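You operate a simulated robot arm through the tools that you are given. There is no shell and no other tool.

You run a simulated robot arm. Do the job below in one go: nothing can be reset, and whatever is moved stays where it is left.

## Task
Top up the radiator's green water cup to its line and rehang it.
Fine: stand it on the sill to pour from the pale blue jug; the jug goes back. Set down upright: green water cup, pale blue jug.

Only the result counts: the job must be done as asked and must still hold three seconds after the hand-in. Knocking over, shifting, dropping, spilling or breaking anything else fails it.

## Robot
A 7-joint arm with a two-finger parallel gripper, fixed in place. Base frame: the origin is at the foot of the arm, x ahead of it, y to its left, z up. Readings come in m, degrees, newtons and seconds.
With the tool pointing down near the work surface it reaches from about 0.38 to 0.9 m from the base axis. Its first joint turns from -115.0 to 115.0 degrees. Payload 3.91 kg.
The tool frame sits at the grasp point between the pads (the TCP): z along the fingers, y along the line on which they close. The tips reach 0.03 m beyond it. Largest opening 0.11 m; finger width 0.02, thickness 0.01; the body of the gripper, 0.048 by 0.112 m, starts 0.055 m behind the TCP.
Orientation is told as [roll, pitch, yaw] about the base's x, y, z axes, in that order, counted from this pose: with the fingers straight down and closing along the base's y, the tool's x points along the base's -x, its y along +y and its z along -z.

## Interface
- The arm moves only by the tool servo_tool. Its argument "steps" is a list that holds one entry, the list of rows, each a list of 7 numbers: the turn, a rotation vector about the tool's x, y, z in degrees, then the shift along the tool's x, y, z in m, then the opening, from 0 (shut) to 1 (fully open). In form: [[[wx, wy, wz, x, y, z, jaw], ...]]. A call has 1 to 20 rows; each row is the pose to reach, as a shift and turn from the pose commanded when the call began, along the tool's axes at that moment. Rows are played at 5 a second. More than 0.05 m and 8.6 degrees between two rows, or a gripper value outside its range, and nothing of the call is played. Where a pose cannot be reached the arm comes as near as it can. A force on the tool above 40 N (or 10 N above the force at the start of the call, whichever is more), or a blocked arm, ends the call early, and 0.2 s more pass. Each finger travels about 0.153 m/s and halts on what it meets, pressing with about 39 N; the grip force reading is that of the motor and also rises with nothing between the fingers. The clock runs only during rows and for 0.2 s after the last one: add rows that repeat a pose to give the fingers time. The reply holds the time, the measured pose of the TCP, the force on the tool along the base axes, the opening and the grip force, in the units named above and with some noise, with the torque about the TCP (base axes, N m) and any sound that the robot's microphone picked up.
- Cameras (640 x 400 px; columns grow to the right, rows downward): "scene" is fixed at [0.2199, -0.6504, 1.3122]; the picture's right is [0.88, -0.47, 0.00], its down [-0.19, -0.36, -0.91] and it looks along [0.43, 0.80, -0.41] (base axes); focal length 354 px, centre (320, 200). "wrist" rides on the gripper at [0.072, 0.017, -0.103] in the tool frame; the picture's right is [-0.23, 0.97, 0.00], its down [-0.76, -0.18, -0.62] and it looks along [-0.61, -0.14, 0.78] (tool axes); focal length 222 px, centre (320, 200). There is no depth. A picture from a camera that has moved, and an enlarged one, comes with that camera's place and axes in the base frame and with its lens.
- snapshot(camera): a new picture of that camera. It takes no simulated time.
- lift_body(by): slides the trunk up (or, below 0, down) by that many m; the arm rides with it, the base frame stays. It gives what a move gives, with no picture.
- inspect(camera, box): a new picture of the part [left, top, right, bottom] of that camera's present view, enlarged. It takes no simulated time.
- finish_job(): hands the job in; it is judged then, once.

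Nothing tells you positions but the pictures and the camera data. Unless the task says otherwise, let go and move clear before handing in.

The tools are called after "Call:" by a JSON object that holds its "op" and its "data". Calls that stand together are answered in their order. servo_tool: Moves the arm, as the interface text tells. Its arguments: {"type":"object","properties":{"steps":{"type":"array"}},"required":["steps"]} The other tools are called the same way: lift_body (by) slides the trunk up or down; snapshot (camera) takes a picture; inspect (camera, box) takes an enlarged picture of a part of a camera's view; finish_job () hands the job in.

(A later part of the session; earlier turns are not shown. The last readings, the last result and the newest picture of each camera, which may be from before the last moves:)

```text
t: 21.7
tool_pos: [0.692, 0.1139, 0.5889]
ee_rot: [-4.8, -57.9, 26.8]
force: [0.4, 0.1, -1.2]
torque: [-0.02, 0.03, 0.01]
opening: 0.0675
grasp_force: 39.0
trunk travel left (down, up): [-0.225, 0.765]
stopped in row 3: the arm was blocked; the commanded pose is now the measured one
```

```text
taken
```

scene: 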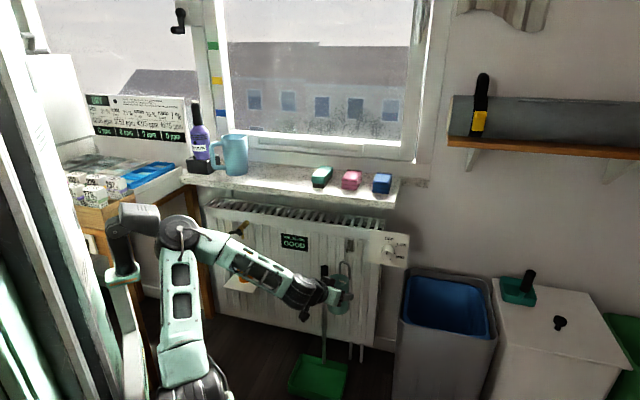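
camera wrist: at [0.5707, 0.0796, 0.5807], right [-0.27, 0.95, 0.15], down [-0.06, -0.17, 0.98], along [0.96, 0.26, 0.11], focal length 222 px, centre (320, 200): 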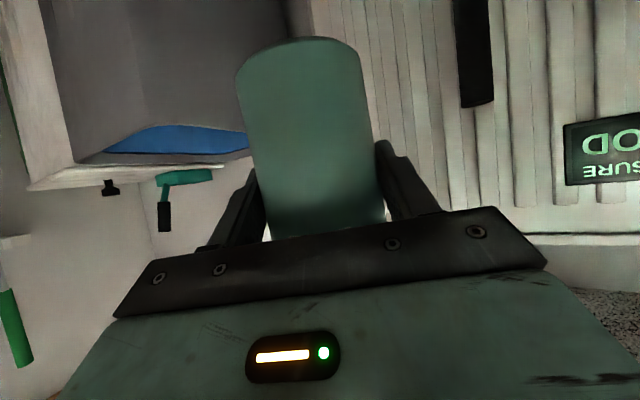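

Lowering made the elbow fold back into the mast. I want the opposite, the shoulder above the wrist so the elbow goes forward. The hand is well in front of the sill, so I'll raise the trunk in stages.

Call:
{"op": "lift_body", "data": {"by": 0.3}}

Call:
{"op": "snapshot", "data": {"camera": "scene"}}

```text
t: 24.7
tool_pos: [0.6936, 0.1135, 0.8911]
ee_rot: [-4.4, -58.1, 26.5]
force: [-0.2, 1.1, -2.2]
torque: [-0.04, 0.03, 0.02]
opening: 0.0676
grasp_force: 39.2
trunk travel left (down, up): [-0.525, 0.465]
```

```text
taken
```

scene: 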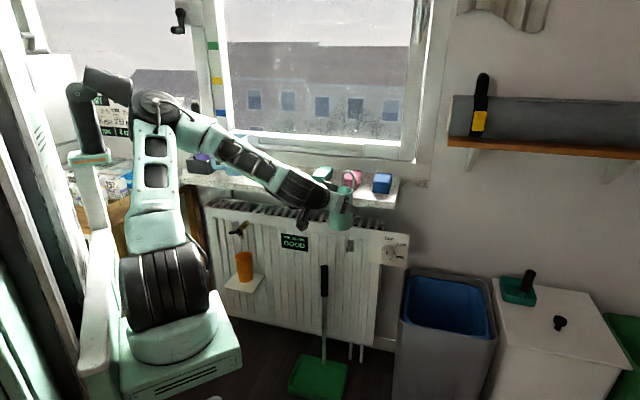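

That's clear so far. I'll raise another 0.3 m.

Call:
{"op": "lift_body", "data": {"by": 0.3}}

Call:
{"op": "snapshot", "data": {"camera": "scene"}}

Call:
{"op": "snapshot", "data": {"camera": "wrist"}}

```text
t: 27.7
tool_pos: [0.6936, 0.1121, 1.1918]
ee_rot: [-4.3, -58.1, 26.3]
force: [0.6, -1.2, -2.7]
torque: [0.0, 0.03, 0.02]
opening: 0.0675
grasp_force: 39.0
trunk travel left (down, up): [-0.825, 0.165]
```

```text
taken
```

scene: 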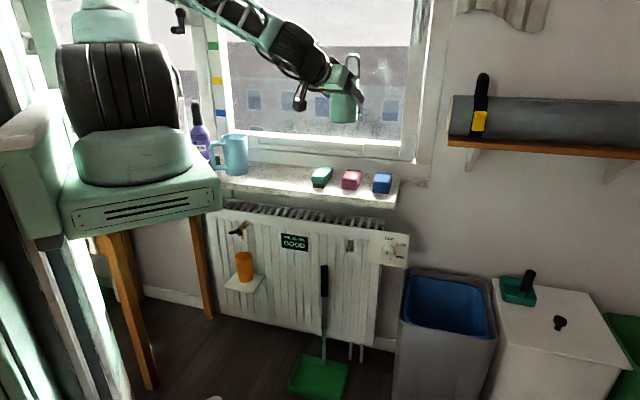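

```text
taken
camera wrist: at [0.5718, 0.0786, 1.1826], right [-0.27, 0.95, 0.15], down [-0.06, -0.18, 0.98], along [0.96, 0.25, 0.11], focal length 222 px, centre (320, 200)
```

wrist: 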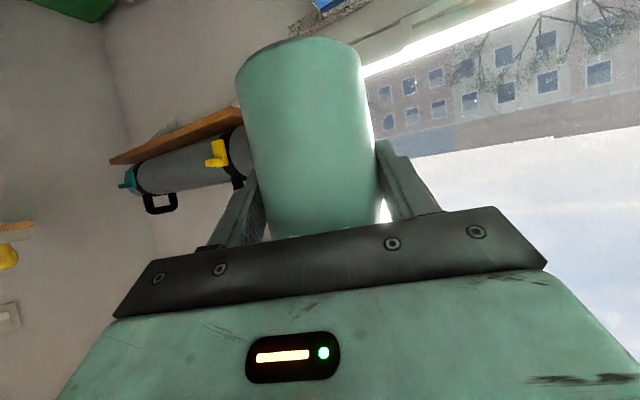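

The view is clear. Next I'll lower the hand relative to the shoulder, well in front of the sill, so the elbow unfolds forward.

Call:
{"op": "servo_tool", "data": {"steps": [[[0, 0, 0, 0.0136, 0.0006, 0.0084, 0.4], [0, 0, 0, 0.0424, 0.002, 0.0263, 0.4], [0, 0, 0, 0.0764, 0.0036, 0.0474, 0.4], [0, 0, 0, 0.1104, 0.0051, 0.0685, 0.4], [0, 0, 0, 0.1443, 0.0067, 0.0896, 0.4], [0, 0, 0, 0.1613, 0.0075, 0.1001, 0.4], [0, 0, 0, 0.1698, 0.0079, 0.1054, 0.4], [0, 0, 0, 0.1698, 0.0079, 0.1054, 0.4]]]}}

Call:
{"op": "snapshot", "data": {"camera": "scene"}}

```text
t: 29.7
tool_pos: [0.6781, 0.1577, 1.0312]
ee_rot: [8.5, -59.6, 14.6]
force: [-0.7, -0.4, -1.3]
torque: [-0.01, 0.04, 0.0]
opening: 0.0674
grasp_force: 38.7
out of reach, approached as far as the arm can: row 5, 6, 7, 8
trunk travel left (down, up): [-0.825, 0.165]
stopped in row 8: the arm was blocked; the commanded pose is now the measured one
```

```text
taken
```

scene: 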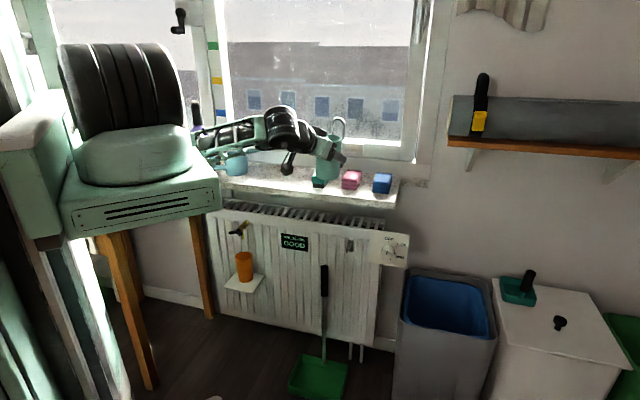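

The arm is folded awkwardly with the elbow out to the left. I'll look closely at its posture before choosing a way to extend it.

Call:
{"op": "inspect", "data": {"camera": "scene", "box": [40, 20, 380, 230]}}

Call:
{"op": "snapshot", "data": {"camera": "wrist"}}

```text
1.88 times, centred on (210, 125) of scene
camera zoom: at [0.2199, -0.6504, 1.3122], right [0.88, -0.47, 0.0], down [-0.19, -0.36, -0.91], along [0.43, 0.8, -0.41], focal length 665 px, centre (527, 341)
```

zoom: 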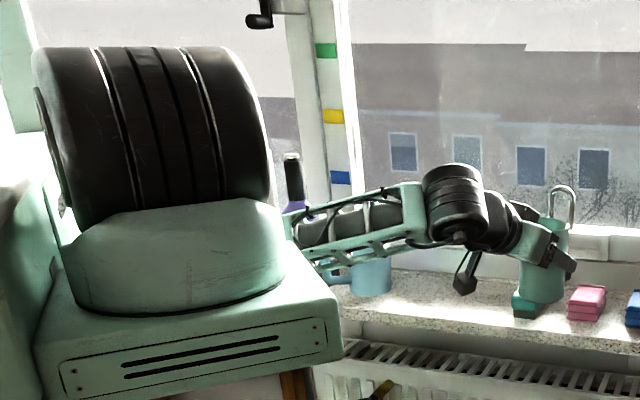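

```text
taken
camera wrist: at [0.5553, 0.1255, 1.021], right [-0.25, 0.93, 0.27], down [-0.05, -0.29, 0.96], along [0.97, 0.23, 0.12], focal length 222 px, centre (320, 200)
```

wrist: 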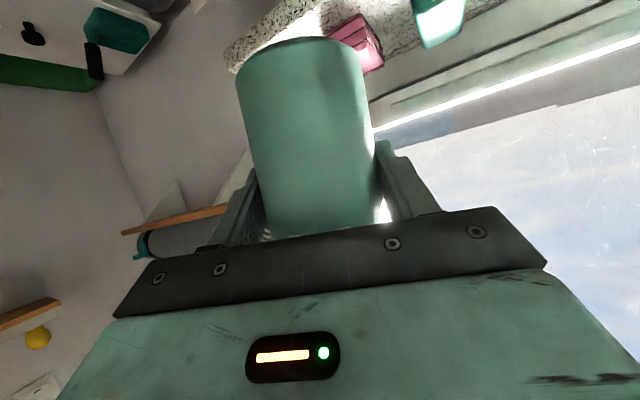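

The upper arm has swung out to the left with the elbow behind the base. The best fix is to extend away from the base, so I'll move the hand right and outward in free space at this height.

Call:
{"op": "servo_tool", "data": {"steps": [[[0, 0, 0, -0.0044, -0.0156, 0.0052, 0.4], [0, 0, 0, -0.0123, -0.0441, 0.0146, 0.4], [0, 0, 0, -0.0203, -0.0727, 0.0241, 0.4], [0, 0, 0, -0.0283, -0.1012, 0.0335, 0.4], [0, 0, 0, -0.0363, -0.1298, 0.043, 0.4], [0, 0, 0, -0.0435, -0.1557, 0.0516, 0.4], [0, 0, 0, -0.0435, -0.1557, 0.0516, 0.4]]]}}

Call:
{"op": "snapshot", "data": {"camera": "scene"}}

```text
t: 31.3
tool_pos: [0.7971, 0.0358, 1.0318]
ee_rot: [7.6, -59.4, 15.4]
force: [0.4, 0.1, -3.1]
torque: [-0.03, 0.05, 0.02]
opening: 0.0674
grasp_force: 39.3
out of reach, approached as far as the arm can: row 1, 2, 3
trunk travel left (down, up): [-0.825, 0.165]
```

```text
taken
```

scene: 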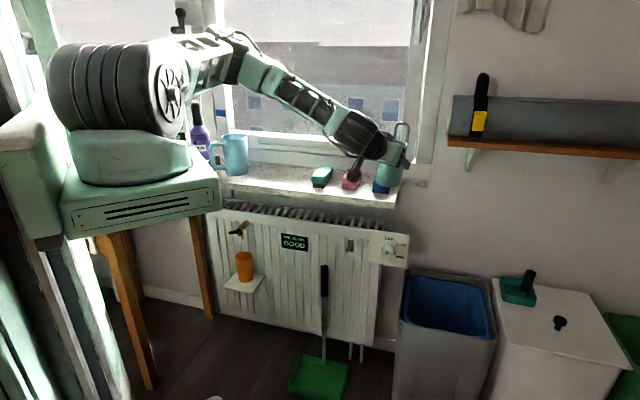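

The elbow is now forward and the arm is well extended. I'll straighten the tool to face the wall squarely and move toward the sill, keeping the cup bottom above the blocks.

Call:
{"op": "servo_tool", "data": {"steps": [[[-1.5, 0.03, -1.23, -0.0043, 0.0105, 0.004, 0.4], [-4.5, 0.1, -3.7, -0.0128, 0.0316, 0.0121, 0.4], [-7.5, 0.17, -6.17, -0.0213, 0.0527, 0.0202, 0.4], [-10.5, 0.23, -8.63, -0.0298, 0.0737, 0.0282, 0.4], [-13.5, 0.3, -11.1, -0.0383, 0.0948, 0.0363, 0.4], [-16.5, 0.37, -13.57, -0.0468, 0.1159, 0.0444, 0.4], [-18, 0.4, -14.8, -0.0511, 0.1264, 0.0484, 0.4], [-18, 0.4, -14.8, -0.0511, 0.1264, 0.0484, 0.4]]]}}

Call:
{"op": "snapshot", "data": {"camera": "scene"}}

Call:
{"op": "snapshot", "data": {"camera": "wrist"}}

```text
t: 33.1
tool_pos: [0.8128, 0.1777, 1.0585]
ee_rot: [0.0, -60.1, 45.0]
force: [-0.5, -0.4, -2.6]
torque: [0.01, 0.02, -0.01]
opening: 0.0675
grasp_force: 38.9
trunk travel left (down, up): [-0.825, 0.165]
```

```text
taken
```

scene: 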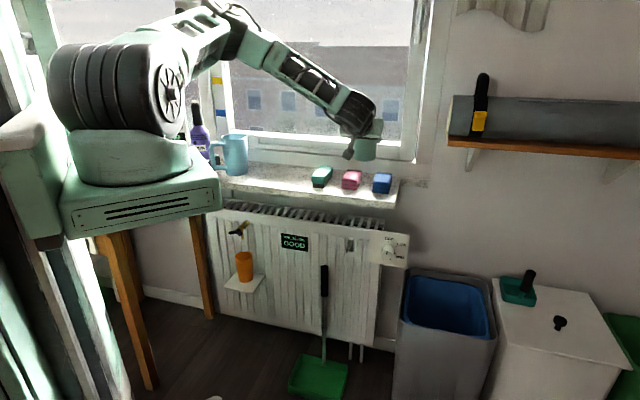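

```text
taken
camera wrist: at [0.7126, 0.0993, 1.0462], right [-0.61, 0.77, 0.2], down [0.01, -0.24, 0.97], along [0.79, 0.59, 0.14], focal length 222 px, centre (320, 200)
```

wrist: 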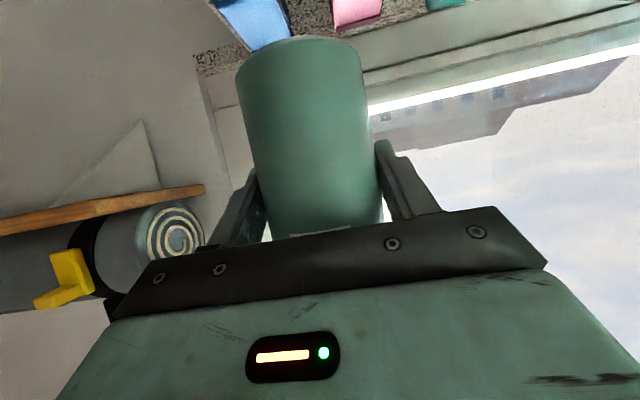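

The orientation is exact again. Now I'll move left over the sill to above the free spot, staying higher than the blocks.

Call:
{"op": "servo_tool", "data": {"steps": [[[0, 0, 0, -0.0001, 0.0093, 0.0031, 0.4], [0, 0, 0, -0.0002, 0.0309, 0.0103, 0.4], [0, 0, 0, -0.0003, 0.0649, 0.0216, 0.4], [0, 0, 0, -0.0005, 0.0989, 0.0329, 0.4], [0, 0, 0, -0.0007, 0.1329, 0.0442, 0.4], [0, 0, 0, -0.0009, 0.1669, 0.0556, 0.4], [0, 0, 0, -0.0011, 0.2009, 0.0669, 0.4], [0, 0, 0, -0.0013, 0.2348, 0.0782, 0.4], [0, 0, 0, -0.0015, 0.2657, 0.0885, 0.4], [0, 0, 0, -0.0016, 0.2905, 0.0967, 0.4], [0, 0, 0, -0.0017, 0.3044, 0.1014, 0.4], [0, 0, 0, -0.0017, 0.309, 0.1029, 0.4], [0, 0, 0, -0.0017, 0.309, 0.1029, 0.4]]]}}

Call:
{"op": "snapshot", "data": {"camera": "scene"}}

Call:
{"op": "snapshot", "data": {"camera": "wrist"}}

```text
t: 35.9
tool_pos: [0.6606, 0.4579, 1.0092]
ee_rot: [0.0, -60.1, 45.0]
force: [0.6, 0.1, -2.5]
torque: [-0.04, 0.01, 0.01]
opening: 0.0673
grasp_force: 38.5
trunk travel left (down, up): [-0.825, 0.165]
```

```text
taken
```

scene: 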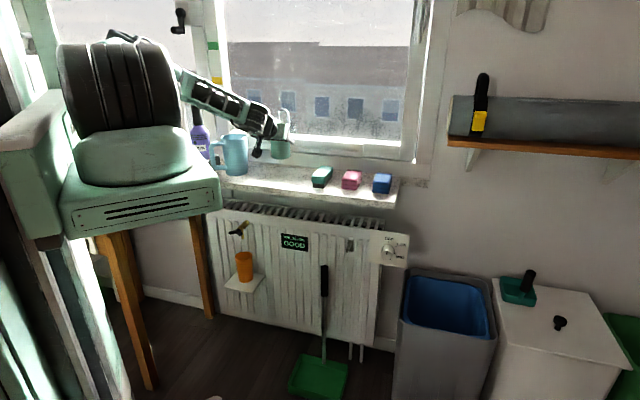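

```text
taken
camera wrist: at [0.5589, 0.3807, 0.9959], right [-0.61, 0.77, 0.2], down [0.01, -0.24, 0.97], along [0.79, 0.59, 0.14], focal length 222 px, centre (320, 200)
```

wrist: 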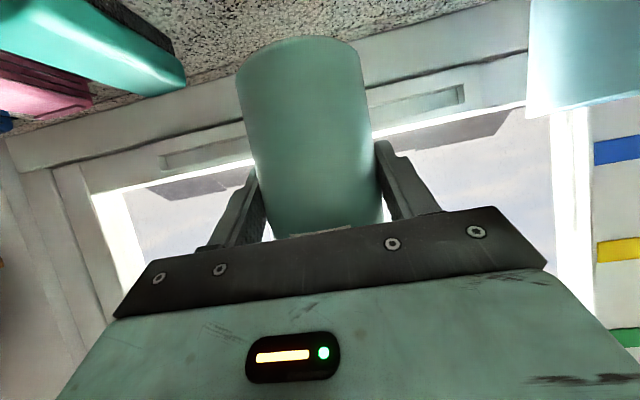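

The cup is above the free spot at w≈0.143. I'll lower 8 cm first, then creep down to contact.

Call:
{"op": "servo_tool", "data": {"steps": [[[0, 0, 0, 0.0087, 0, 0.005, 0.4], [0, 0, 0, 0.026, 0, 0.015, 0.4], [0, 0, 0, 0.0433, 0, 0.025, 0.4], [0, 0, 0, 0.0606, 0, 0.035, 0.4], [0, 0, 0, 0.0693, 0, 0.04, 0.4], [0, 0, 0, 0.0693, 0, 0.04, 0.4]]]}}

Call:
{"op": "snapshot", "data": {"camera": "wrist"}}

Call:
{"op": "inspect", "data": {"camera": "scene", "box": [220, 110, 340, 200]}}

```text
t: 37.3
tool_pos: [0.6587, 0.4575, 0.928]
ee_rot: [0.0, -60.1, 45.0]
force: [-0.5, 0.7, -2.0]
torque: [-0.02, 0.01, 0.01]
opening: 0.0672
grasp_force: 39.4
trunk travel left (down, up): [-0.825, 0.165]
```

```text
taken
camera wrist: at [0.5592, 0.3811, 0.9164], right [-0.61, 0.77, 0.2], down [0.01, -0.24, 0.97], along [0.79, 0.59, 0.14], focal length 222 px, centre (320, 200)
```

wrist: 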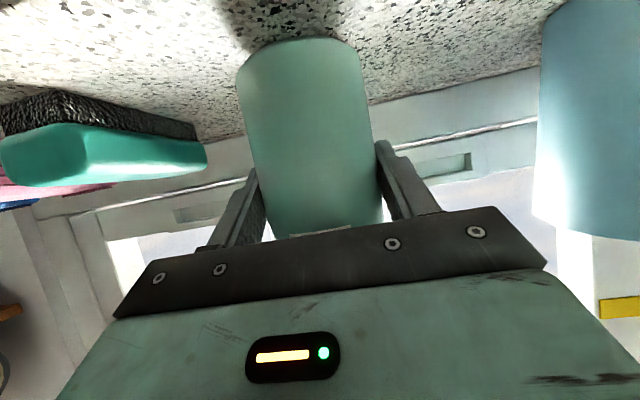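

```text
4.44 times, centred on (280, 155) of scene
camera zoom: at [0.2199, -0.6504, 1.3122], right [0.88, -0.47, 0.0], down [-0.19, -0.36, -0.91], along [0.43, 0.8, -0.41], focal length 1571 px, centre (498, 400)
```

zoom: 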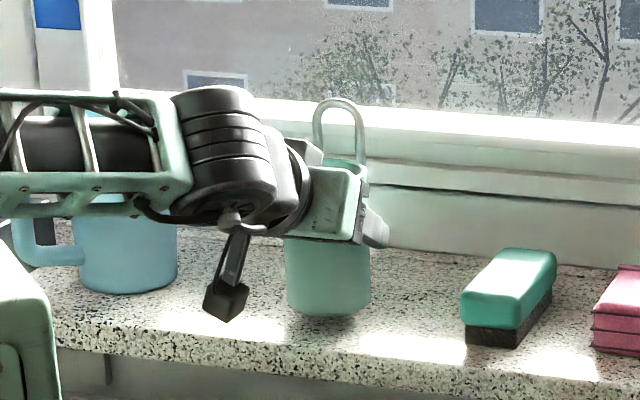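

I'm close now, so I'll lower in 3 mm rows and watch the force.

Call:
{"op": "servo_tool", "data": {"steps": [[[0, 0, 0, 0.0026, 0, 0.0015, 0.4], [0, 0, 0, 0.0052, 0, 0.003, 0.4], [0, 0, 0, 0.0078, 0, 0.0045, 0.4], [0, 0, 0, 0.0104, 0, 0.006, 0.4], [0, 0, 0, 0.0104, 0, 0.006, 0.4]]]}}

```text
t: 38.5
tool_pos: [0.6597, 0.4598, 0.9187]
ee_rot: [0.3, -60.2, 44.7]
force: [0.5, 0.2, -2.3]
torque: [-0.05, 0.01, 0.01]
opening: 0.0673
grasp_force: 39.2
trunk travel left (down, up): [-0.825, 0.165]
```

No contact yet and the force still shows just the cup's weight. I'll keep creeping down.

Call:
{"op": "servo_tool", "data": {"steps": [[[0, 0, 0, 0.0017, 0, 0.001, 0.4], [0, 0, 0, 0.0035, 0, 0.002, 0.4], [0, 0, 0, 0.0052, 0, 0.003, 0.4], [0, 0, 0, 0.0069, 0, 0.004, 0.4], [0, 0, 0, 0.0069, 0, 0.004, 0.4]]]}}

Call:
{"op": "inspect", "data": {"camera": "scene", "box": [260, 150, 330, 200]}}

```text
t: 39.9
tool_pos: [0.6503, 0.489, 0.9504]
ee_rot: [9.2, -62.3, 37.3]
force: [-0.2, -1.5, -2.5]
torque: [-0.03, 0.0, 0.0]
opening: 0.0675
grasp_force: 39.0
trunk travel left (down, up): [-0.825, 0.165]
stopped in row 5: the arm was blocked; the commanded pose is now the measured one
```

```text
8.00 times, centred on (295, 175) of scene
camera zoom: at [0.2199, -0.6504, 1.3122], right [0.88, -0.47, 0.0], down [-0.19, -0.36, -0.91], along [0.43, 0.8, -0.41], focal length 2828 px, centre (520, 400)
```

zoom: 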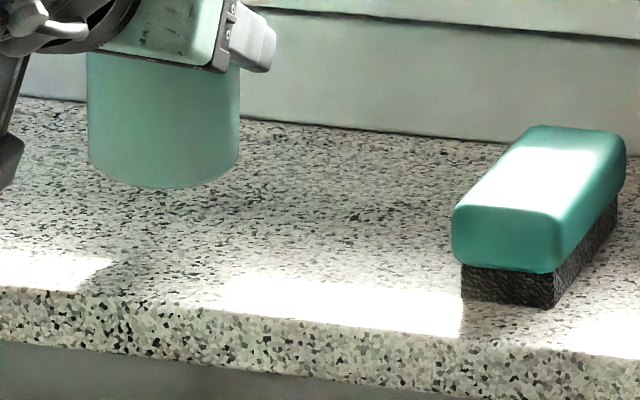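

The arm hit its own limits again and drifted up and back, still holding the cup. I'll look at the whole posture.

Call:
{"op": "snapshot", "data": {"camera": "scene"}}

Call:
{"op": "snapshot", "data": {"camera": "wrist"}}

```text
taken
```

scene: 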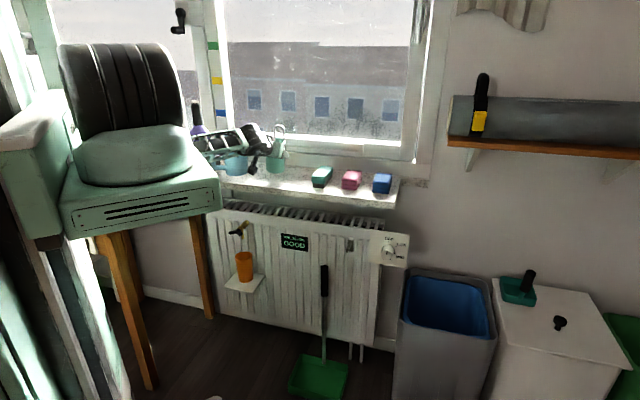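

```text
taken
camera wrist: at [0.55, 0.4106, 0.9331], right [-0.61, 0.75, 0.27], down [0.03, -0.32, 0.95], along [0.79, 0.58, 0.17], focal length 222 px, centre (320, 200)
```

wrist: 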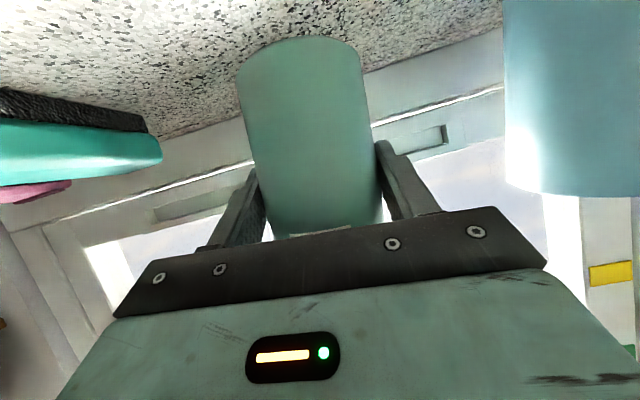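

I think the cause is the wrist bending upward relative to a steep forearm. A low trunk would make the forearm level, with the hand bending down naturally. First I'll back out up and to the right, over the blocks, to the posture that worked.

Call:
{"op": "servo_tool", "data": {"steps": [[[0, 0, 0, -0.0177, 0.0015, -0.0092, 0.4], [0, 0, 0, -0.0443, 0.0037, -0.0229, 0.4], [0, 0, 0, -0.0708, 0.0059, -0.0367, 0.4], [0.49, 0.52, -0.71, -0.0732, -0.0307, -0.0508, 0.4], [0.98, 1.04, -1.41, -0.0756, -0.0673, -0.065, 0.4], [1.47, 1.55, -2.12, -0.0781, -0.1038, -0.0791, 0.4], [1.96, 2.07, -2.82, -0.0805, -0.1404, -0.0933, 0.4], [2.45, 2.59, -3.53, -0.0829, -0.177, -0.1074, 0.4], [2.45, 2.59, -3.53, -0.0829, -0.177, -0.1074, 0.4]]]}}

Call:
{"op": "snapshot", "data": {"camera": "scene"}}

```text
t: 41.9
tool_pos: [0.7419, 0.3121, 1.0583]
ee_rot: [-0.8, -59.7, 45.7]
force: [0.4, 0.3, -1.8]
torque: [-0.02, 0.0, -0.01]
opening: 0.0673
grasp_force: 38.8
trunk travel left (down, up): [-0.825, 0.165]
```

```text
taken
```

scene: 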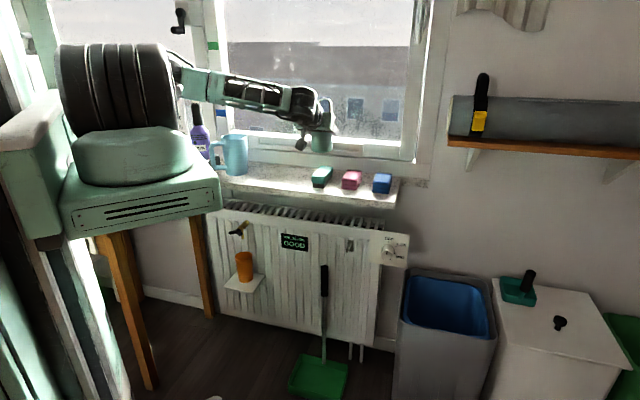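

That recovered well. I'll continue right to w≈0.45 and pull back in front of the sill so the trunk can be lowered safely.

Call:
{"op": "servo_tool", "data": {"steps": [[[-0.05, -0.05, 0.07, 0.008, -0.0224, -0.014, 0.4], [-0.1, -0.1, 0.14, 0.018, -0.0504, -0.0314, 0.4], [-0.15, -0.2, 0.21, 0.0286, -0.08, -0.05, 0.4], [-0.2, -0.3, 0.35, 0.04, -0.112, -0.07, 0.4], [-0.2, -0.3, 0.35, 0.049, -0.138, -0.086, 0.4], [-0.2, -0.3, 0.35, 0.0525, -0.146, -0.0909, 0.4], [-0.2, -0.3, 0.35, 0.0525, -0.146, -0.0909, 0.4]]]}}

Call:
{"op": "snapshot", "data": {"camera": "scene"}}

```text
t: 43.5
tool_pos: [0.7712, 0.137, 1.0589]
ee_rot: [0.0, -60.2, 44.9]
force: [0.5, 1.0, -2.4]
torque: [-0.03, -0.02, 0.0]
opening: 0.0676
grasp_force: 38.9
trunk travel left (down, up): [-0.825, 0.165]
```

```text
taken
```

scene: 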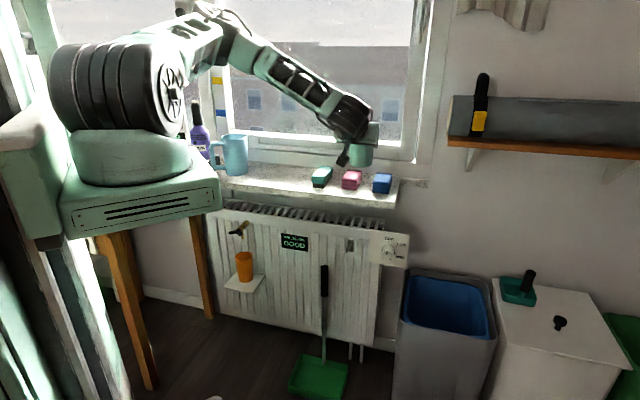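

I'm back in the good posture in front of the sill. I'll raise the hand here in free air so the forearm levels out, then lower the trunk by the same amount.

Call:
{"op": "servo_tool", "data": {"steps": [[[0, 0, 0, -0.0109, 0, -0.0063, 0.4], [0, 0, 0, -0.0364, 0, -0.021, 0.4], [0, 0, 0, -0.0691, 0, -0.0399, 0.4], [0, 0, 0, -0.1018, 0, -0.0588, 0.4], [0, 0, 0, -0.1346, 0, -0.0777, 0.4], [0, 0, 0, -0.1673, 0, -0.0966, 0.4], [0, 0, 0, -0.2, 0, -0.1155, 0.4], [0, 0, 0, -0.2328, 0, -0.1344, 0.4], [0, 0, 0, -0.2655, 0, -0.1533, 0.4], [0, 0, 0, -0.2982, 0, -0.1722, 0.4], [0, 0, 0, -0.331, 0, -0.1911, 0.4], [0, 0, 0, -0.3564, 0, -0.2058, 0.4], [0, 0, 0, -0.3637, 0, -0.21, 0.4], [0, 0, 0, -0.3637, 0, -0.21, 0.4]]]}}

Call:
{"op": "snapshot", "data": {"camera": "scene"}}

```text
t: 46.5
tool_pos: [0.7731, 0.1378, 1.4781]
ee_rot: [0.0, -60.1, 45.1]
force: [0.7, 0.8, -2.0]
torque: [0.01, 0.04, -0.02]
opening: 0.0678
grasp_force: 39.3
trunk travel left (down, up): [-0.825, 0.165]
```

```text
taken
```

scene: 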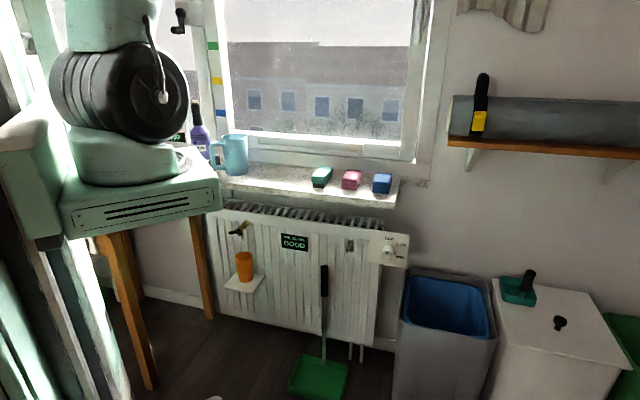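

The hand went up cleanly with its orientation intact. Now I'll lower the trunk by 0.42 m in two parts.

Call:
{"op": "lift_body", "data": {"by": -0.22}}

Call:
{"op": "snapshot", "data": {"camera": "scene"}}

```text
t: 48.9
tool_pos: [0.7726, 0.1374, 1.2577]
ee_rot: [0.0, -60.2, 45.0]
force: [0.0, -0.9, -1.2]
torque: [0.0, 0.03, -0.03]
opening: 0.0673
grasp_force: 39.2
trunk travel left (down, up): [-0.605, 0.385]
```

```text
taken
```

scene: 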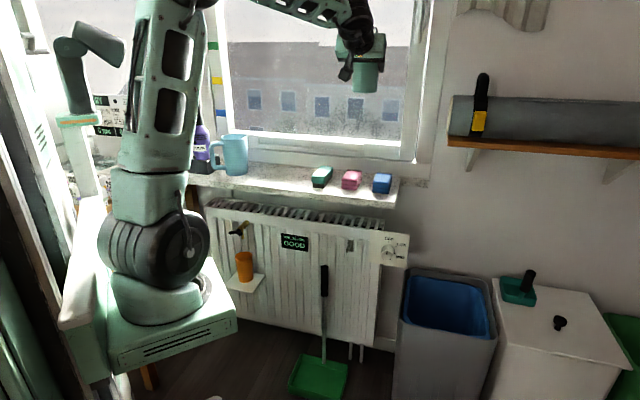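

The posture is good, with the upper arm upright and the forearm level. I'll lower another 0.2 m.

Call:
{"op": "lift_body", "data": {"by": -0.2}}

Call:
{"op": "snapshot", "data": {"camera": "scene"}}

```text
t: 51.0
tool_pos: [0.7731, 0.1356, 1.0571]
ee_rot: [0.0, -60.1, 44.9]
force: [-0.8, -0.1, -2.2]
torque: [-0.05, 0.03, 0.01]
opening: 0.0673
grasp_force: 38.8
trunk travel left (down, up): [-0.405, 0.585]
```

```text
taken
```

scene: 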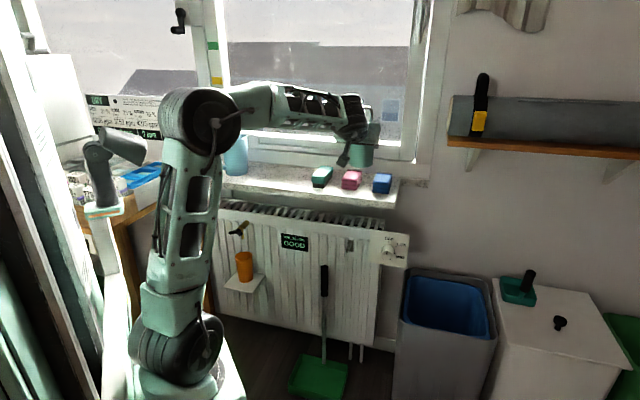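

This posture looks very good, with the elbow up and the forearm level. I'll repeat once more: hand up 0.2 m, trunk down 0.25 m.

Call:
{"op": "servo_tool", "data": {"steps": [[[0, 0, 0, -0.0109, 0, -0.0063, 0.4], [0, 0, 0, -0.0364, 0, -0.021, 0.4], [0, 0, 0, -0.0691, 0, -0.0399, 0.4], [0, 0, 0, -0.1018, 0, -0.0588, 0.4], [0, 0, 0, -0.1346, 0, -0.0777, 0.4], [0, 0, 0, -0.1623, 0, -0.0937, 0.4], [0, 0, 0, -0.1732, 0, -0.1, 0.4], [0, 0, 0, -0.1732, 0, -0.1, 0.4]]]}}

Call:
{"op": "lift_body", "data": {"by": -0.23}}

Call:
{"op": "snapshot", "data": {"camera": "scene"}}

```text
t: 52.8
tool_pos: [0.7714, 0.1364, 1.2575]
ee_rot: [0.1, -60.0, 44.9]
force: [-0.7, 0.1, -2.3]
torque: [-0.02, 0.04, -0.01]
opening: 0.0675
grasp_force: 39.3
trunk travel left (down, up): [-0.405, 0.585]
```

```text
t: 55.2
tool_pos: [0.7717, 0.137, 1.0271]
ee_rot: [-0.1, -60.2, 44.8]
force: [0.5, -1.1, -1.9]
torque: [-0.01, 0.01, 0.01]
opening: 0.0674
grasp_force: 39.1
trunk travel left (down, up): [-0.175, 0.815]
```

```text
taken
```

scene: 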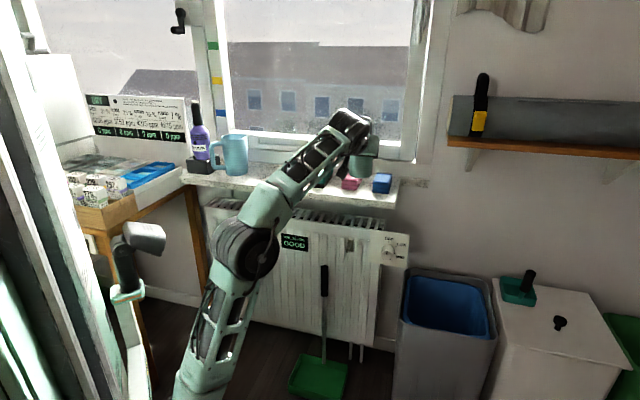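

The arm is now extended upward with a natural wrist bend. I'll move left over the sill above the free spot, with the cup bottom about 5 cm above the blocks.

Call:
{"op": "servo_tool", "data": {"steps": [[[0, 0, 0, -0.0016, 0.009, 0.0042, 0.4], [0, 0, 0, -0.0055, 0.0299, 0.0139, 0.4], [0, 0, 0, -0.0109, 0.0598, 0.0277, 0.4], [0, 0, 0, -0.0164, 0.0896, 0.0416, 0.4], [0, 0, 0, -0.0218, 0.1195, 0.0554, 0.4], [0, 0, 0, -0.0273, 0.1494, 0.0693, 0.4], [0, 0, 0, -0.0328, 0.1793, 0.0832, 0.4], [0, 0, 0, -0.0382, 0.2092, 0.097, 0.4], [0, 0, 0, -0.0437, 0.239, 0.1109, 0.4], [0, 0, 0, -0.0491, 0.2689, 0.1247, 0.4], [0, 0, 0, -0.053, 0.2898, 0.1344, 0.4], [0, 0, 0, -0.0546, 0.2988, 0.1386, 0.4], [0, 0, 0, -0.0546, 0.2988, 0.1386, 0.4]]]}}

Call:
{"op": "snapshot", "data": {"camera": "scene"}}

Call:
{"op": "snapshot", "data": {"camera": "wrist"}}

```text
t: 58.0
tool_pos: [0.6554, 0.4351, 0.9925]
ee_rot: [0.0, -60.1, 44.9]
force: [0.1, -0.2, -2.3]
torque: [-0.02, 0.05, 0.02]
opening: 0.0673
grasp_force: 39.2
out of reach, approached as far as the arm can: row 10, 11, 12, 13
trunk travel left (down, up): [-0.175, 0.815]
```

```text
taken
```

scene: 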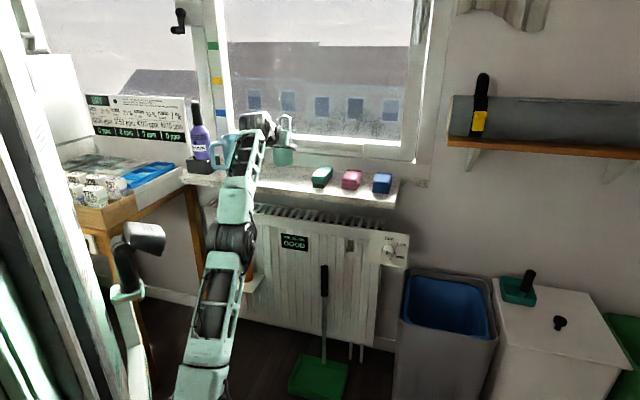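

```text
taken
camera wrist: at [0.5549, 0.357, 0.9791], right [-0.61, 0.77, 0.2], down [0.01, -0.24, 0.97], along [0.79, 0.59, 0.14], focal length 222 px, centre (320, 200)
```

wrist: 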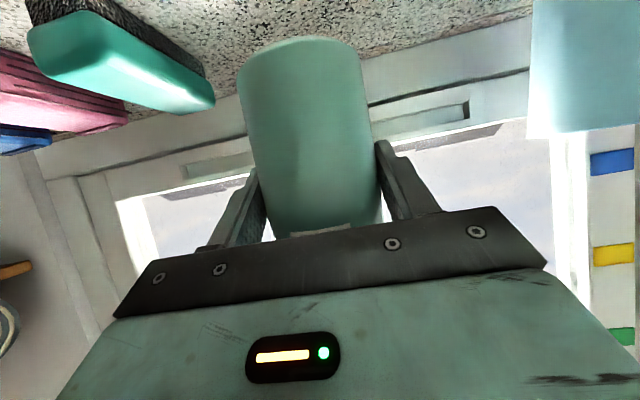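

The arm was just at full stretch here with good orientation, and lower positions are closer. I'll lower 7 cm toward the sill.

Call:
{"op": "servo_tool", "data": {"steps": [[[0, 0, 0, 0.0104, 0, 0.006, 0.4], [0, 0, 0, 0.0234, 0, 0.0135, 0.4], [0, 0, 0, 0.0364, 0, 0.021, 0.4], [0, 0, 0, 0.0494, 0, 0.0285, 0.4], [0, 0, 0, 0.0606, 0, 0.035, 0.4], [0, 0, 0, 0.0606, 0, 0.035, 0.4]]]}}

Call:
{"op": "snapshot", "data": {"camera": "wrist"}}

Call:
{"op": "snapshot", "data": {"camera": "scene"}}

```text
t: 59.5
tool_pos: [0.6561, 0.4347, 0.9202]
ee_rot: [0.0, -60.1, 44.9]
force: [-0.7, 0.1, -1.7]
torque: [-0.02, 0.02, 0.02]
opening: 0.0672
grasp_force: 38.8
trunk travel left (down, up): [-0.175, 0.815]
```

```text
taken
camera wrist: at [0.5558, 0.3555, 0.9083], right [-0.61, 0.77, 0.2], down [0.01, -0.24, 0.97], along [0.79, 0.59, 0.14], focal length 222 px, centre (320, 200)
```

wrist: 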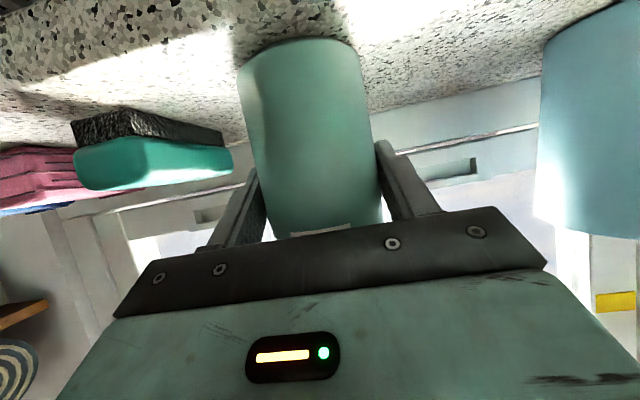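

```text
taken
```

scene: 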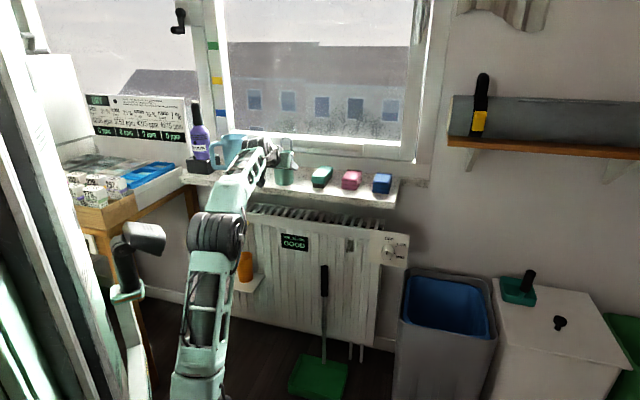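

The cup is about 1 cm above the sill but near the front edge. I'll move it 3 cm deeper before setting it down.

Call:
{"op": "servo_tool", "data": {"steps": [[[0, 0, 0, -0.005, 0, 0.0087, 0.4], [0, 0, 0, -0.01, 0, 0.0173, 0.4], [0, 0, 0, -0.015, 0, 0.026, 0.4], [0, 0, 0, -0.015, 0, 0.026, 0.4]]]}}

Call:
{"op": "inspect", "data": {"camera": "scene", "box": [240, 130, 340, 200]}}

```text
t: 60.5
tool_pos: [0.6781, 0.4553, 0.9211]
ee_rot: [0.0, -60.1, 44.9]
force: [-0.2, 0.4, -2.6]
torque: [0.0, -0.03, -0.02]
opening: 0.0673
grasp_force: 39.2
trunk travel left (down, up): [-0.175, 0.815]
```

```text
5.71 times, centred on (290, 165) of scene
camera zoom: at [0.2199, -0.6504, 1.3122], right [0.88, -0.47, 0.0], down [-0.19, -0.36, -0.91], along [0.43, 0.8, -0.41], focal length 2020 px, centre (491, 400)
```

zoom: 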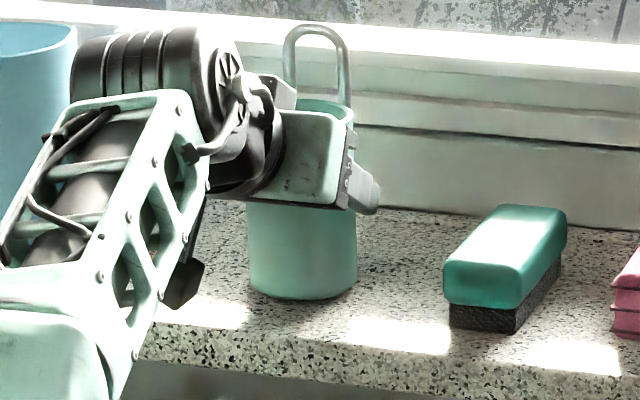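

Now I'll creep down in 2 mm rows and feel for contact.

Call:
{"op": "servo_tool", "data": {"steps": [[[0, 0, 0, 0.0017, 0, 0.001, 0.4], [0, 0, 0, 0.0035, 0, 0.002, 0.4], [0, 0, 0, 0.0052, 0, 0.003, 0.4], [0, 0, 0, 0.0069, 0, 0.004, 0.4], [0, 0, 0, 0.0069, 0, 0.004, 0.4]]]}}

```text
t: 61.6
tool_pos: [0.675, 0.4549, 0.9178]
ee_rot: [0.1, -60.4, 45.0]
force: [5.0, 6.5, 17.7]
torque: [0.08, 0.07, -0.04]
opening: 0.0672
grasp_force: 38.9
trunk travel left (down, up): [-0.175, 0.815]
```

Contact is about 20 N, so the cup is on the sill. I'll ease up about 4 mm to remove the preload before opening.

Call:
{"op": "servo_tool", "data": {"steps": [[[0, 0, 0, -0.0017, 0, -0.001, 0.4], [0, 0, 0, -0.0033, 0, -0.0019, 0.4], [0, 0, 0, -0.0033, 0, -0.0019, 0.4]]]}}

Call:
{"op": "inspect", "data": {"camera": "scene", "box": [240, 130, 340, 200]}}

```text
t: 62.5
tool_pos: [0.6768, 0.4546, 0.9172]
ee_rot: [0.0, -59.9, 45.1]
force: [1.9, 0.0, 7.1]
torque: [-0.11, 0.03, 0.03]
opening: 0.067
grasp_force: 39.2
trunk travel left (down, up): [-0.175, 0.815]
```

```text
5.71 times, centred on (290, 165) of scene
camera zoom: at [0.2199, -0.6504, 1.3122], right [0.88, -0.47, 0.0], down [-0.19, -0.36, -0.91], along [0.43, 0.8, -0.41], focal length 2020 px, centre (491, 400)
```

zoom: 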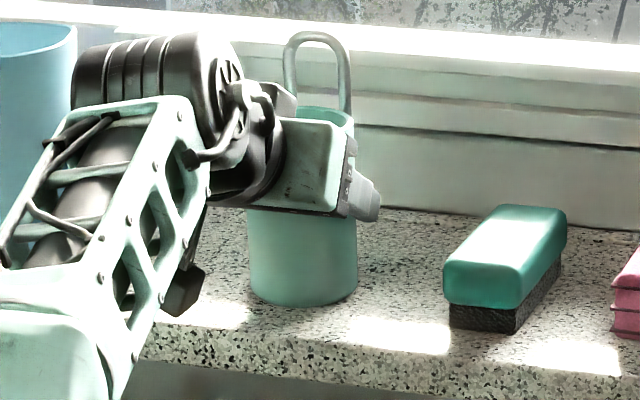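

A little preload remains. I'll raise 1.5 mm more, then open the fingers gently.

Call:
{"op": "servo_tool", "data": {"steps": [[[0, 0, 0, -0.0013, 0, -0.0008, 0.4], [0, 0, 0, -0.0013, 0, -0.0008, 0.4], [0, 0, 0, -0.0013, 0, -0.0008, 0.62], [0, 0, 0, -0.0013, 0, -0.0008, 0.68], [0, 0, 0, -0.0013, 0, -0.0008, 0.74], [0, 0, 0, -0.0013, 0, -0.0008, 0.8], [0, 0, 0, -0.0013, 0, -0.0008, 0.8]]]}}

Call:
{"op": "snapshot", "data": {"camera": "wrist"}}

Call:
{"op": "inspect", "data": {"camera": "scene", "box": [240, 130, 340, 200]}}

```text
t: 64.0
tool_pos: [0.6765, 0.4551, 0.9187]
ee_rot: [-0.1, -60.2, 44.9]
force: [0.5, 0.3, -0.7]
torque: [0.02, -0.04, -0.03]
opening: 0.0881
grasp_force: 0.1
trunk travel left (down, up): [-0.175, 0.815]
```

```text
taken
camera wrist: at [0.5761, 0.377, 0.907], right [-0.61, 0.77, 0.2], down [0.01, -0.24, 0.97], along [0.79, 0.59, 0.14], focal length 222 px, centre (320, 200)
```

wrist: 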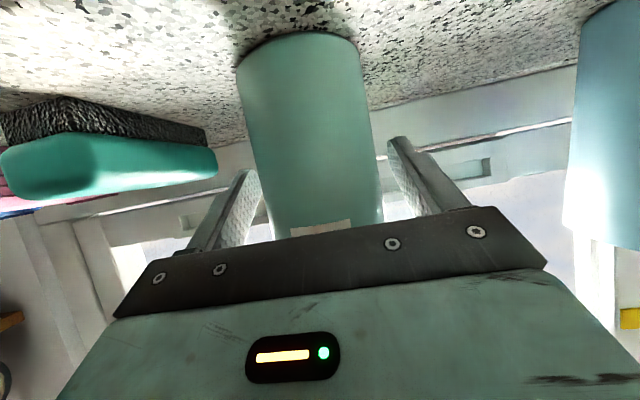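

```text
5.71 times, centred on (290, 165) of scene
camera zoom: at [0.2199, -0.6504, 1.3122], right [0.88, -0.47, 0.0], down [-0.19, -0.36, -0.91], along [0.43, 0.8, -0.41], focal length 2020 px, centre (491, 400)
```

zoom: 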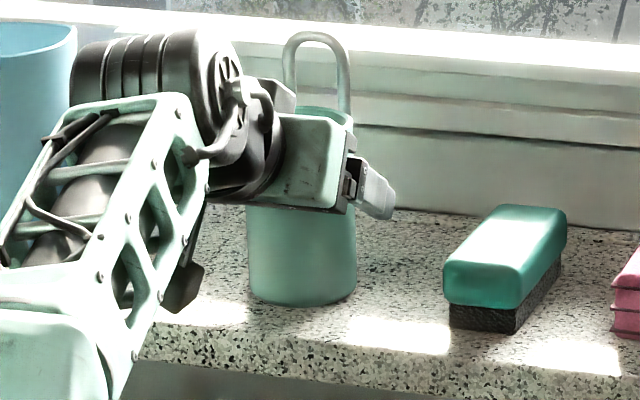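

The cup stands upright on the sill, released. I'll back straight out along the wall normal.

Call:
{"op": "servo_tool", "data": {"steps": [[[0, 0, 0, 0.01, 0, -0.0173, 0.8], [0, 0, 0, 0.02, 0, -0.0346, 0.8], [0, 0, 0, 0.035, 0, -0.0606, 0.8], [0, 0, 0, 0.05, 0, -0.0866, 0.8], [0, 0, 0, 0.065, 0, -0.1126, 0.8], [0, 0, 0, 0.08, 0, -0.1386, 0.8], [0, 0, 0, 0.08, 0, -0.1386, 0.8]]]}}

Call:
{"op": "snapshot", "data": {"camera": "wrist"}}

Call:
{"op": "snapshot", "data": {"camera": "scene"}}

```text
t: 65.7
tool_pos: [0.5629, 0.3431, 0.9184]
ee_rot: [0.0, -60.2, 44.9]
force: [-0.2, 0.1, 0.4]
torque: [0.0, -0.02, 0.01]
opening: 0.088
grasp_force: 0.0
trunk travel left (down, up): [-0.175, 0.815]
```

```text
taken
camera wrist: at [0.4628, 0.265, 0.9066], right [-0.61, 0.77, 0.2], down [0.01, -0.24, 0.97], along [0.79, 0.59, 0.14], focal length 222 px, centre (320, 200)
```

wrist: 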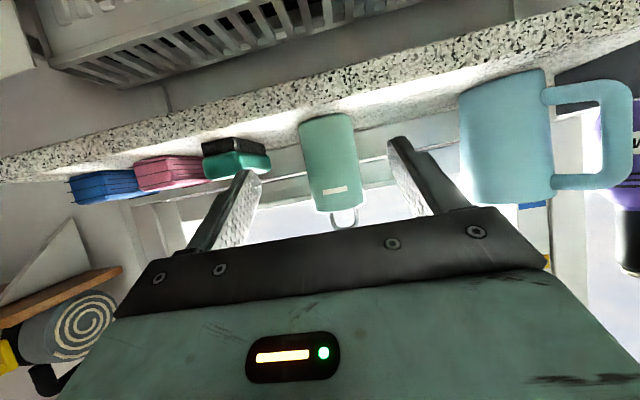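

```text
taken
```

scene: 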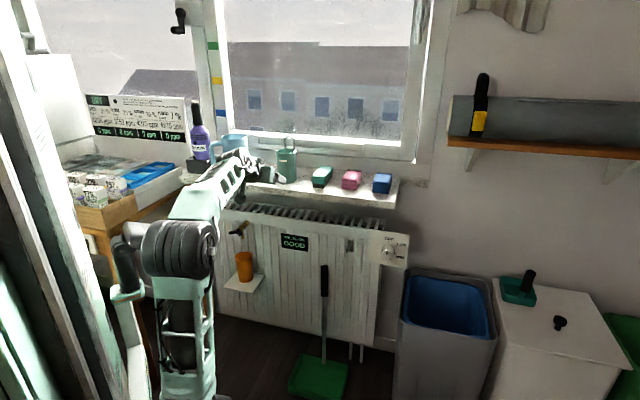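

The cup is standing well. From this spot the wrist camera sees both cup and jug, so I'll enlarge them to measure the jug and its handle.

Call:
{"op": "inspect", "data": {"camera": "wrist", "box": [440, 50, 640, 220]}}

Call:
{"op": "inspect", "data": {"camera": "wrist", "box": [280, 90, 400, 240]}}

Call:
{"op": "inspect", "data": {"camera": "scene", "box": [255, 125, 320, 195]}}

```text
2.35 times, centred on (540, 135) of wrist
camera zoom: at [0.4628, 0.265, 0.9066], right [-0.61, 0.77, 0.2], down [0.01, -0.24, 0.97], along [0.79, 0.59, 0.14], focal length 523 px, centre (-198, 353)
```

zoom: 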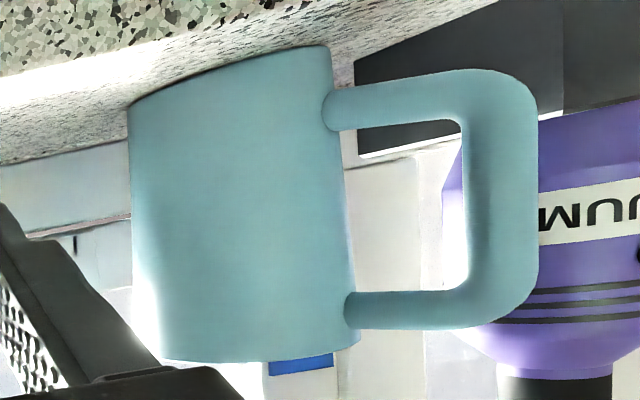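

```text
2.67 times, centred on (340, 165) of wrist
camera zoom: at [0.4628, 0.265, 0.9066], right [-0.61, 0.77, 0.2], down [0.01, -0.24, 0.97], along [0.79, 0.59, 0.14], focal length 592 px, centre (267, 293)
```

zoom: 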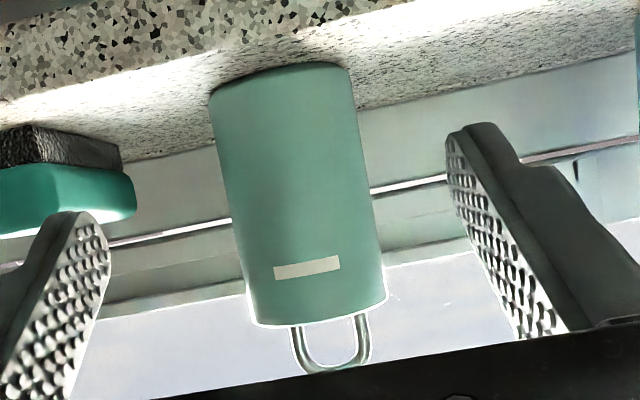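

```text
5.71 times, centred on (288, 160) of scene
camera zoom: at [0.2199, -0.6504, 1.3122], right [0.88, -0.47, 0.0], down [-0.19, -0.36, -0.91], along [0.43, 0.8, -0.41], focal length 2020 px, centre (506, 429)
```

zoom: 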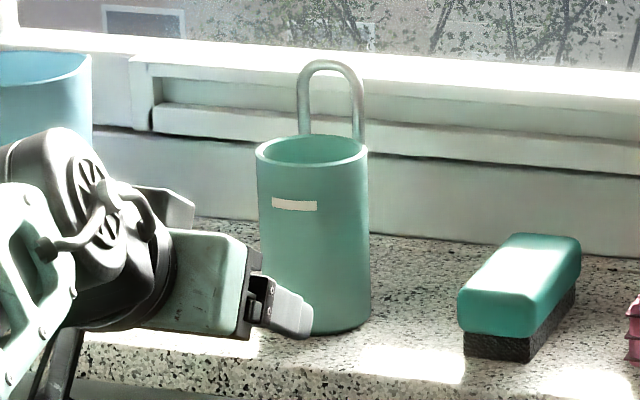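

The jug axis is at about (0.551, 0.649), standing from z=0.85 to 0.989, with the handle toward azimuth ≈190° and its finger gap at z≈0.90–0.96. Before pouring I want to look down into the cup and jug, so I'll raise the trunk and pitch the hand downward.

Call:
{"op": "lift_body", "data": {"by": 0.35}}

Call:
{"op": "snapshot", "data": {"camera": "scene"}}

```text
t: 69.1
tool_pos: [0.5638, 0.3439, 1.2704]
ee_rot: [0.0, -60.1, 45.0]
force: [0.3, -0.4, -0.3]
torque: [0.04, 0.02, 0.01]
opening: 0.0879
grasp_force: 0.0
trunk travel left (down, up): [-0.525, 0.465]
```

```text
taken
```

scene: 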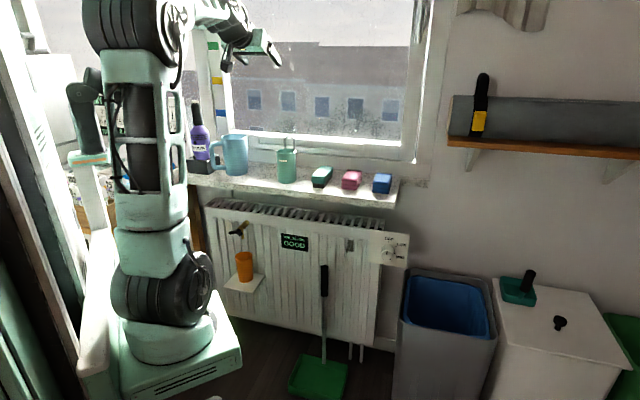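

Now I'll pitch the hand down and lower it in front of the cup so the wrist camera looks into it, keeping the fingertips well above the bail.

Call:
{"op": "servo_tool", "data": {"steps": [[[0, 7.2, 0, 0.0169, 0, 0.0193, 0.8], [0, 14.3, 0, 0.0338, 0, 0.0386, 0.8], [0, 21.4, 0, 0.0507, 0, 0.0579, 0.8], [0, 28.6, 0, 0.0675, 0, 0.0773, 0.8], [0, 35.7, 0, 0.0844, 0, 0.0966, 0.8], [0, 42.9, 0, 0.1013, 0, 0.1159, 0.8], [0, 50, 0, 0.1182, 0, 0.1352, 0.8], [0, 50, 0, 0.1182, 0, 0.1352, 0.8]]]}}

Call:
{"op": "snapshot", "data": {"camera": "wrist"}}

Call:
{"op": "snapshot", "data": {"camera": "scene"}}

```text
t: 70.9
tool_pos: [0.6044, 0.3861, 1.1003]
ee_rot: [0.0, -10.0, 44.9]
force: [0.1, -0.8, 0.4]
torque: [-0.02, 0.01, 0.0]
opening: 0.0879
grasp_force: 0.0
trunk travel left (down, up): [-0.525, 0.465]
```

```text
taken
camera wrist: at [0.5294, 0.3338, 1.1892], right [-0.53, 0.85, 0.04], down [0.58, 0.33, 0.75], along [0.62, 0.42, -0.66], focal length 222 px, centre (320, 200)
```

wrist: 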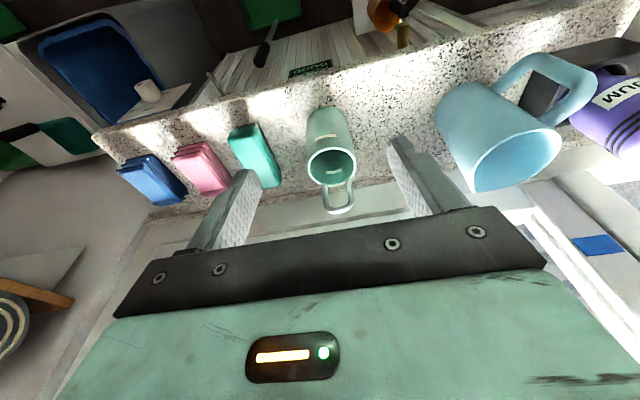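

```text
taken
```

scene: 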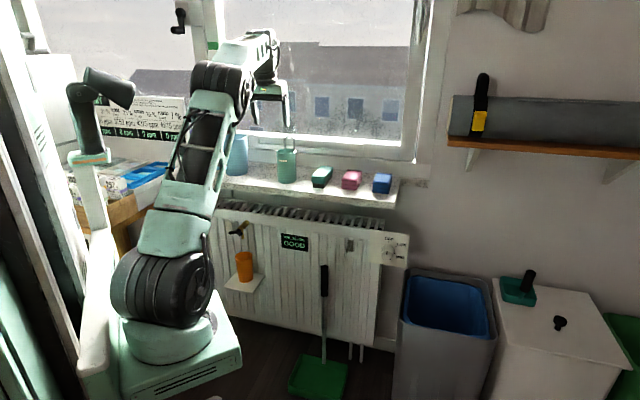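

The camera now sees into both the cup and the jug. I'll enlarge each one.

Call:
{"op": "inspect", "data": {"camera": "wrist", "box": [295, 95, 375, 220]}}

Call:
{"op": "inspect", "data": {"camera": "wrist", "box": [425, 45, 605, 200]}}

Call:
{"op": "inspect", "data": {"camera": "wrist", "box": [310, 140, 360, 190]}}

```text
3.20 times, centred on (335, 158) of wrist
camera zoom: at [0.5294, 0.3338, 1.1892], right [-0.53, 0.85, 0.04], down [0.58, 0.33, 0.75], along [0.62, 0.42, -0.66], focal length 711 px, centre (272, 336)
```

zoom: 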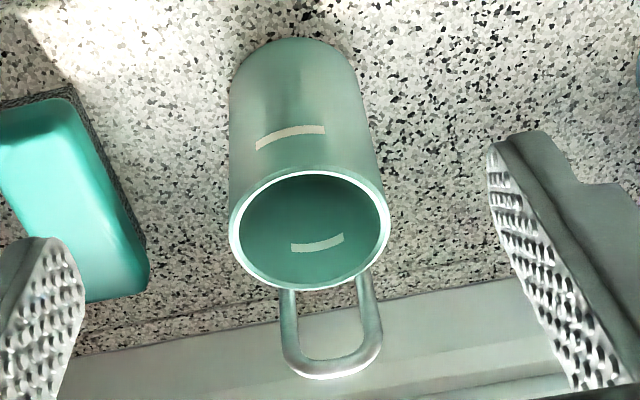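

```text
2.58 times, centred on (515, 122) of wrist
camera zoom: at [0.5294, 0.3338, 1.1892], right [-0.53, 0.85, 0.04], down [0.58, 0.33, 0.75], along [0.62, 0.42, -0.66], focal length 573 px, centre (-183, 400)
```

zoom: 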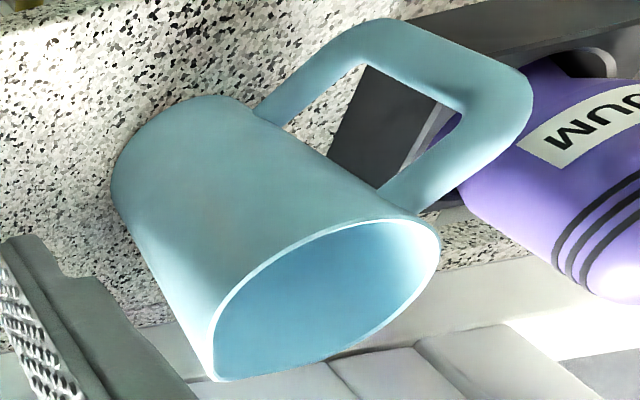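

```text
8.00 times, centred on (335, 165) of wrist
camera zoom: at [0.5294, 0.3338, 1.1892], right [-0.53, 0.85, 0.04], down [0.58, 0.33, 0.75], along [0.62, 0.42, -0.66], focal length 1777 px, centre (200, 480)
```

zoom: 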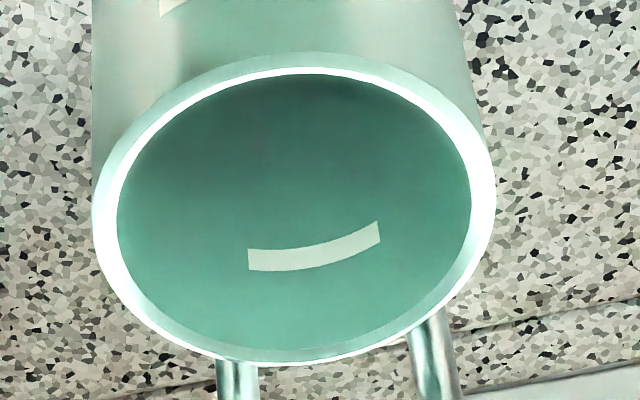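

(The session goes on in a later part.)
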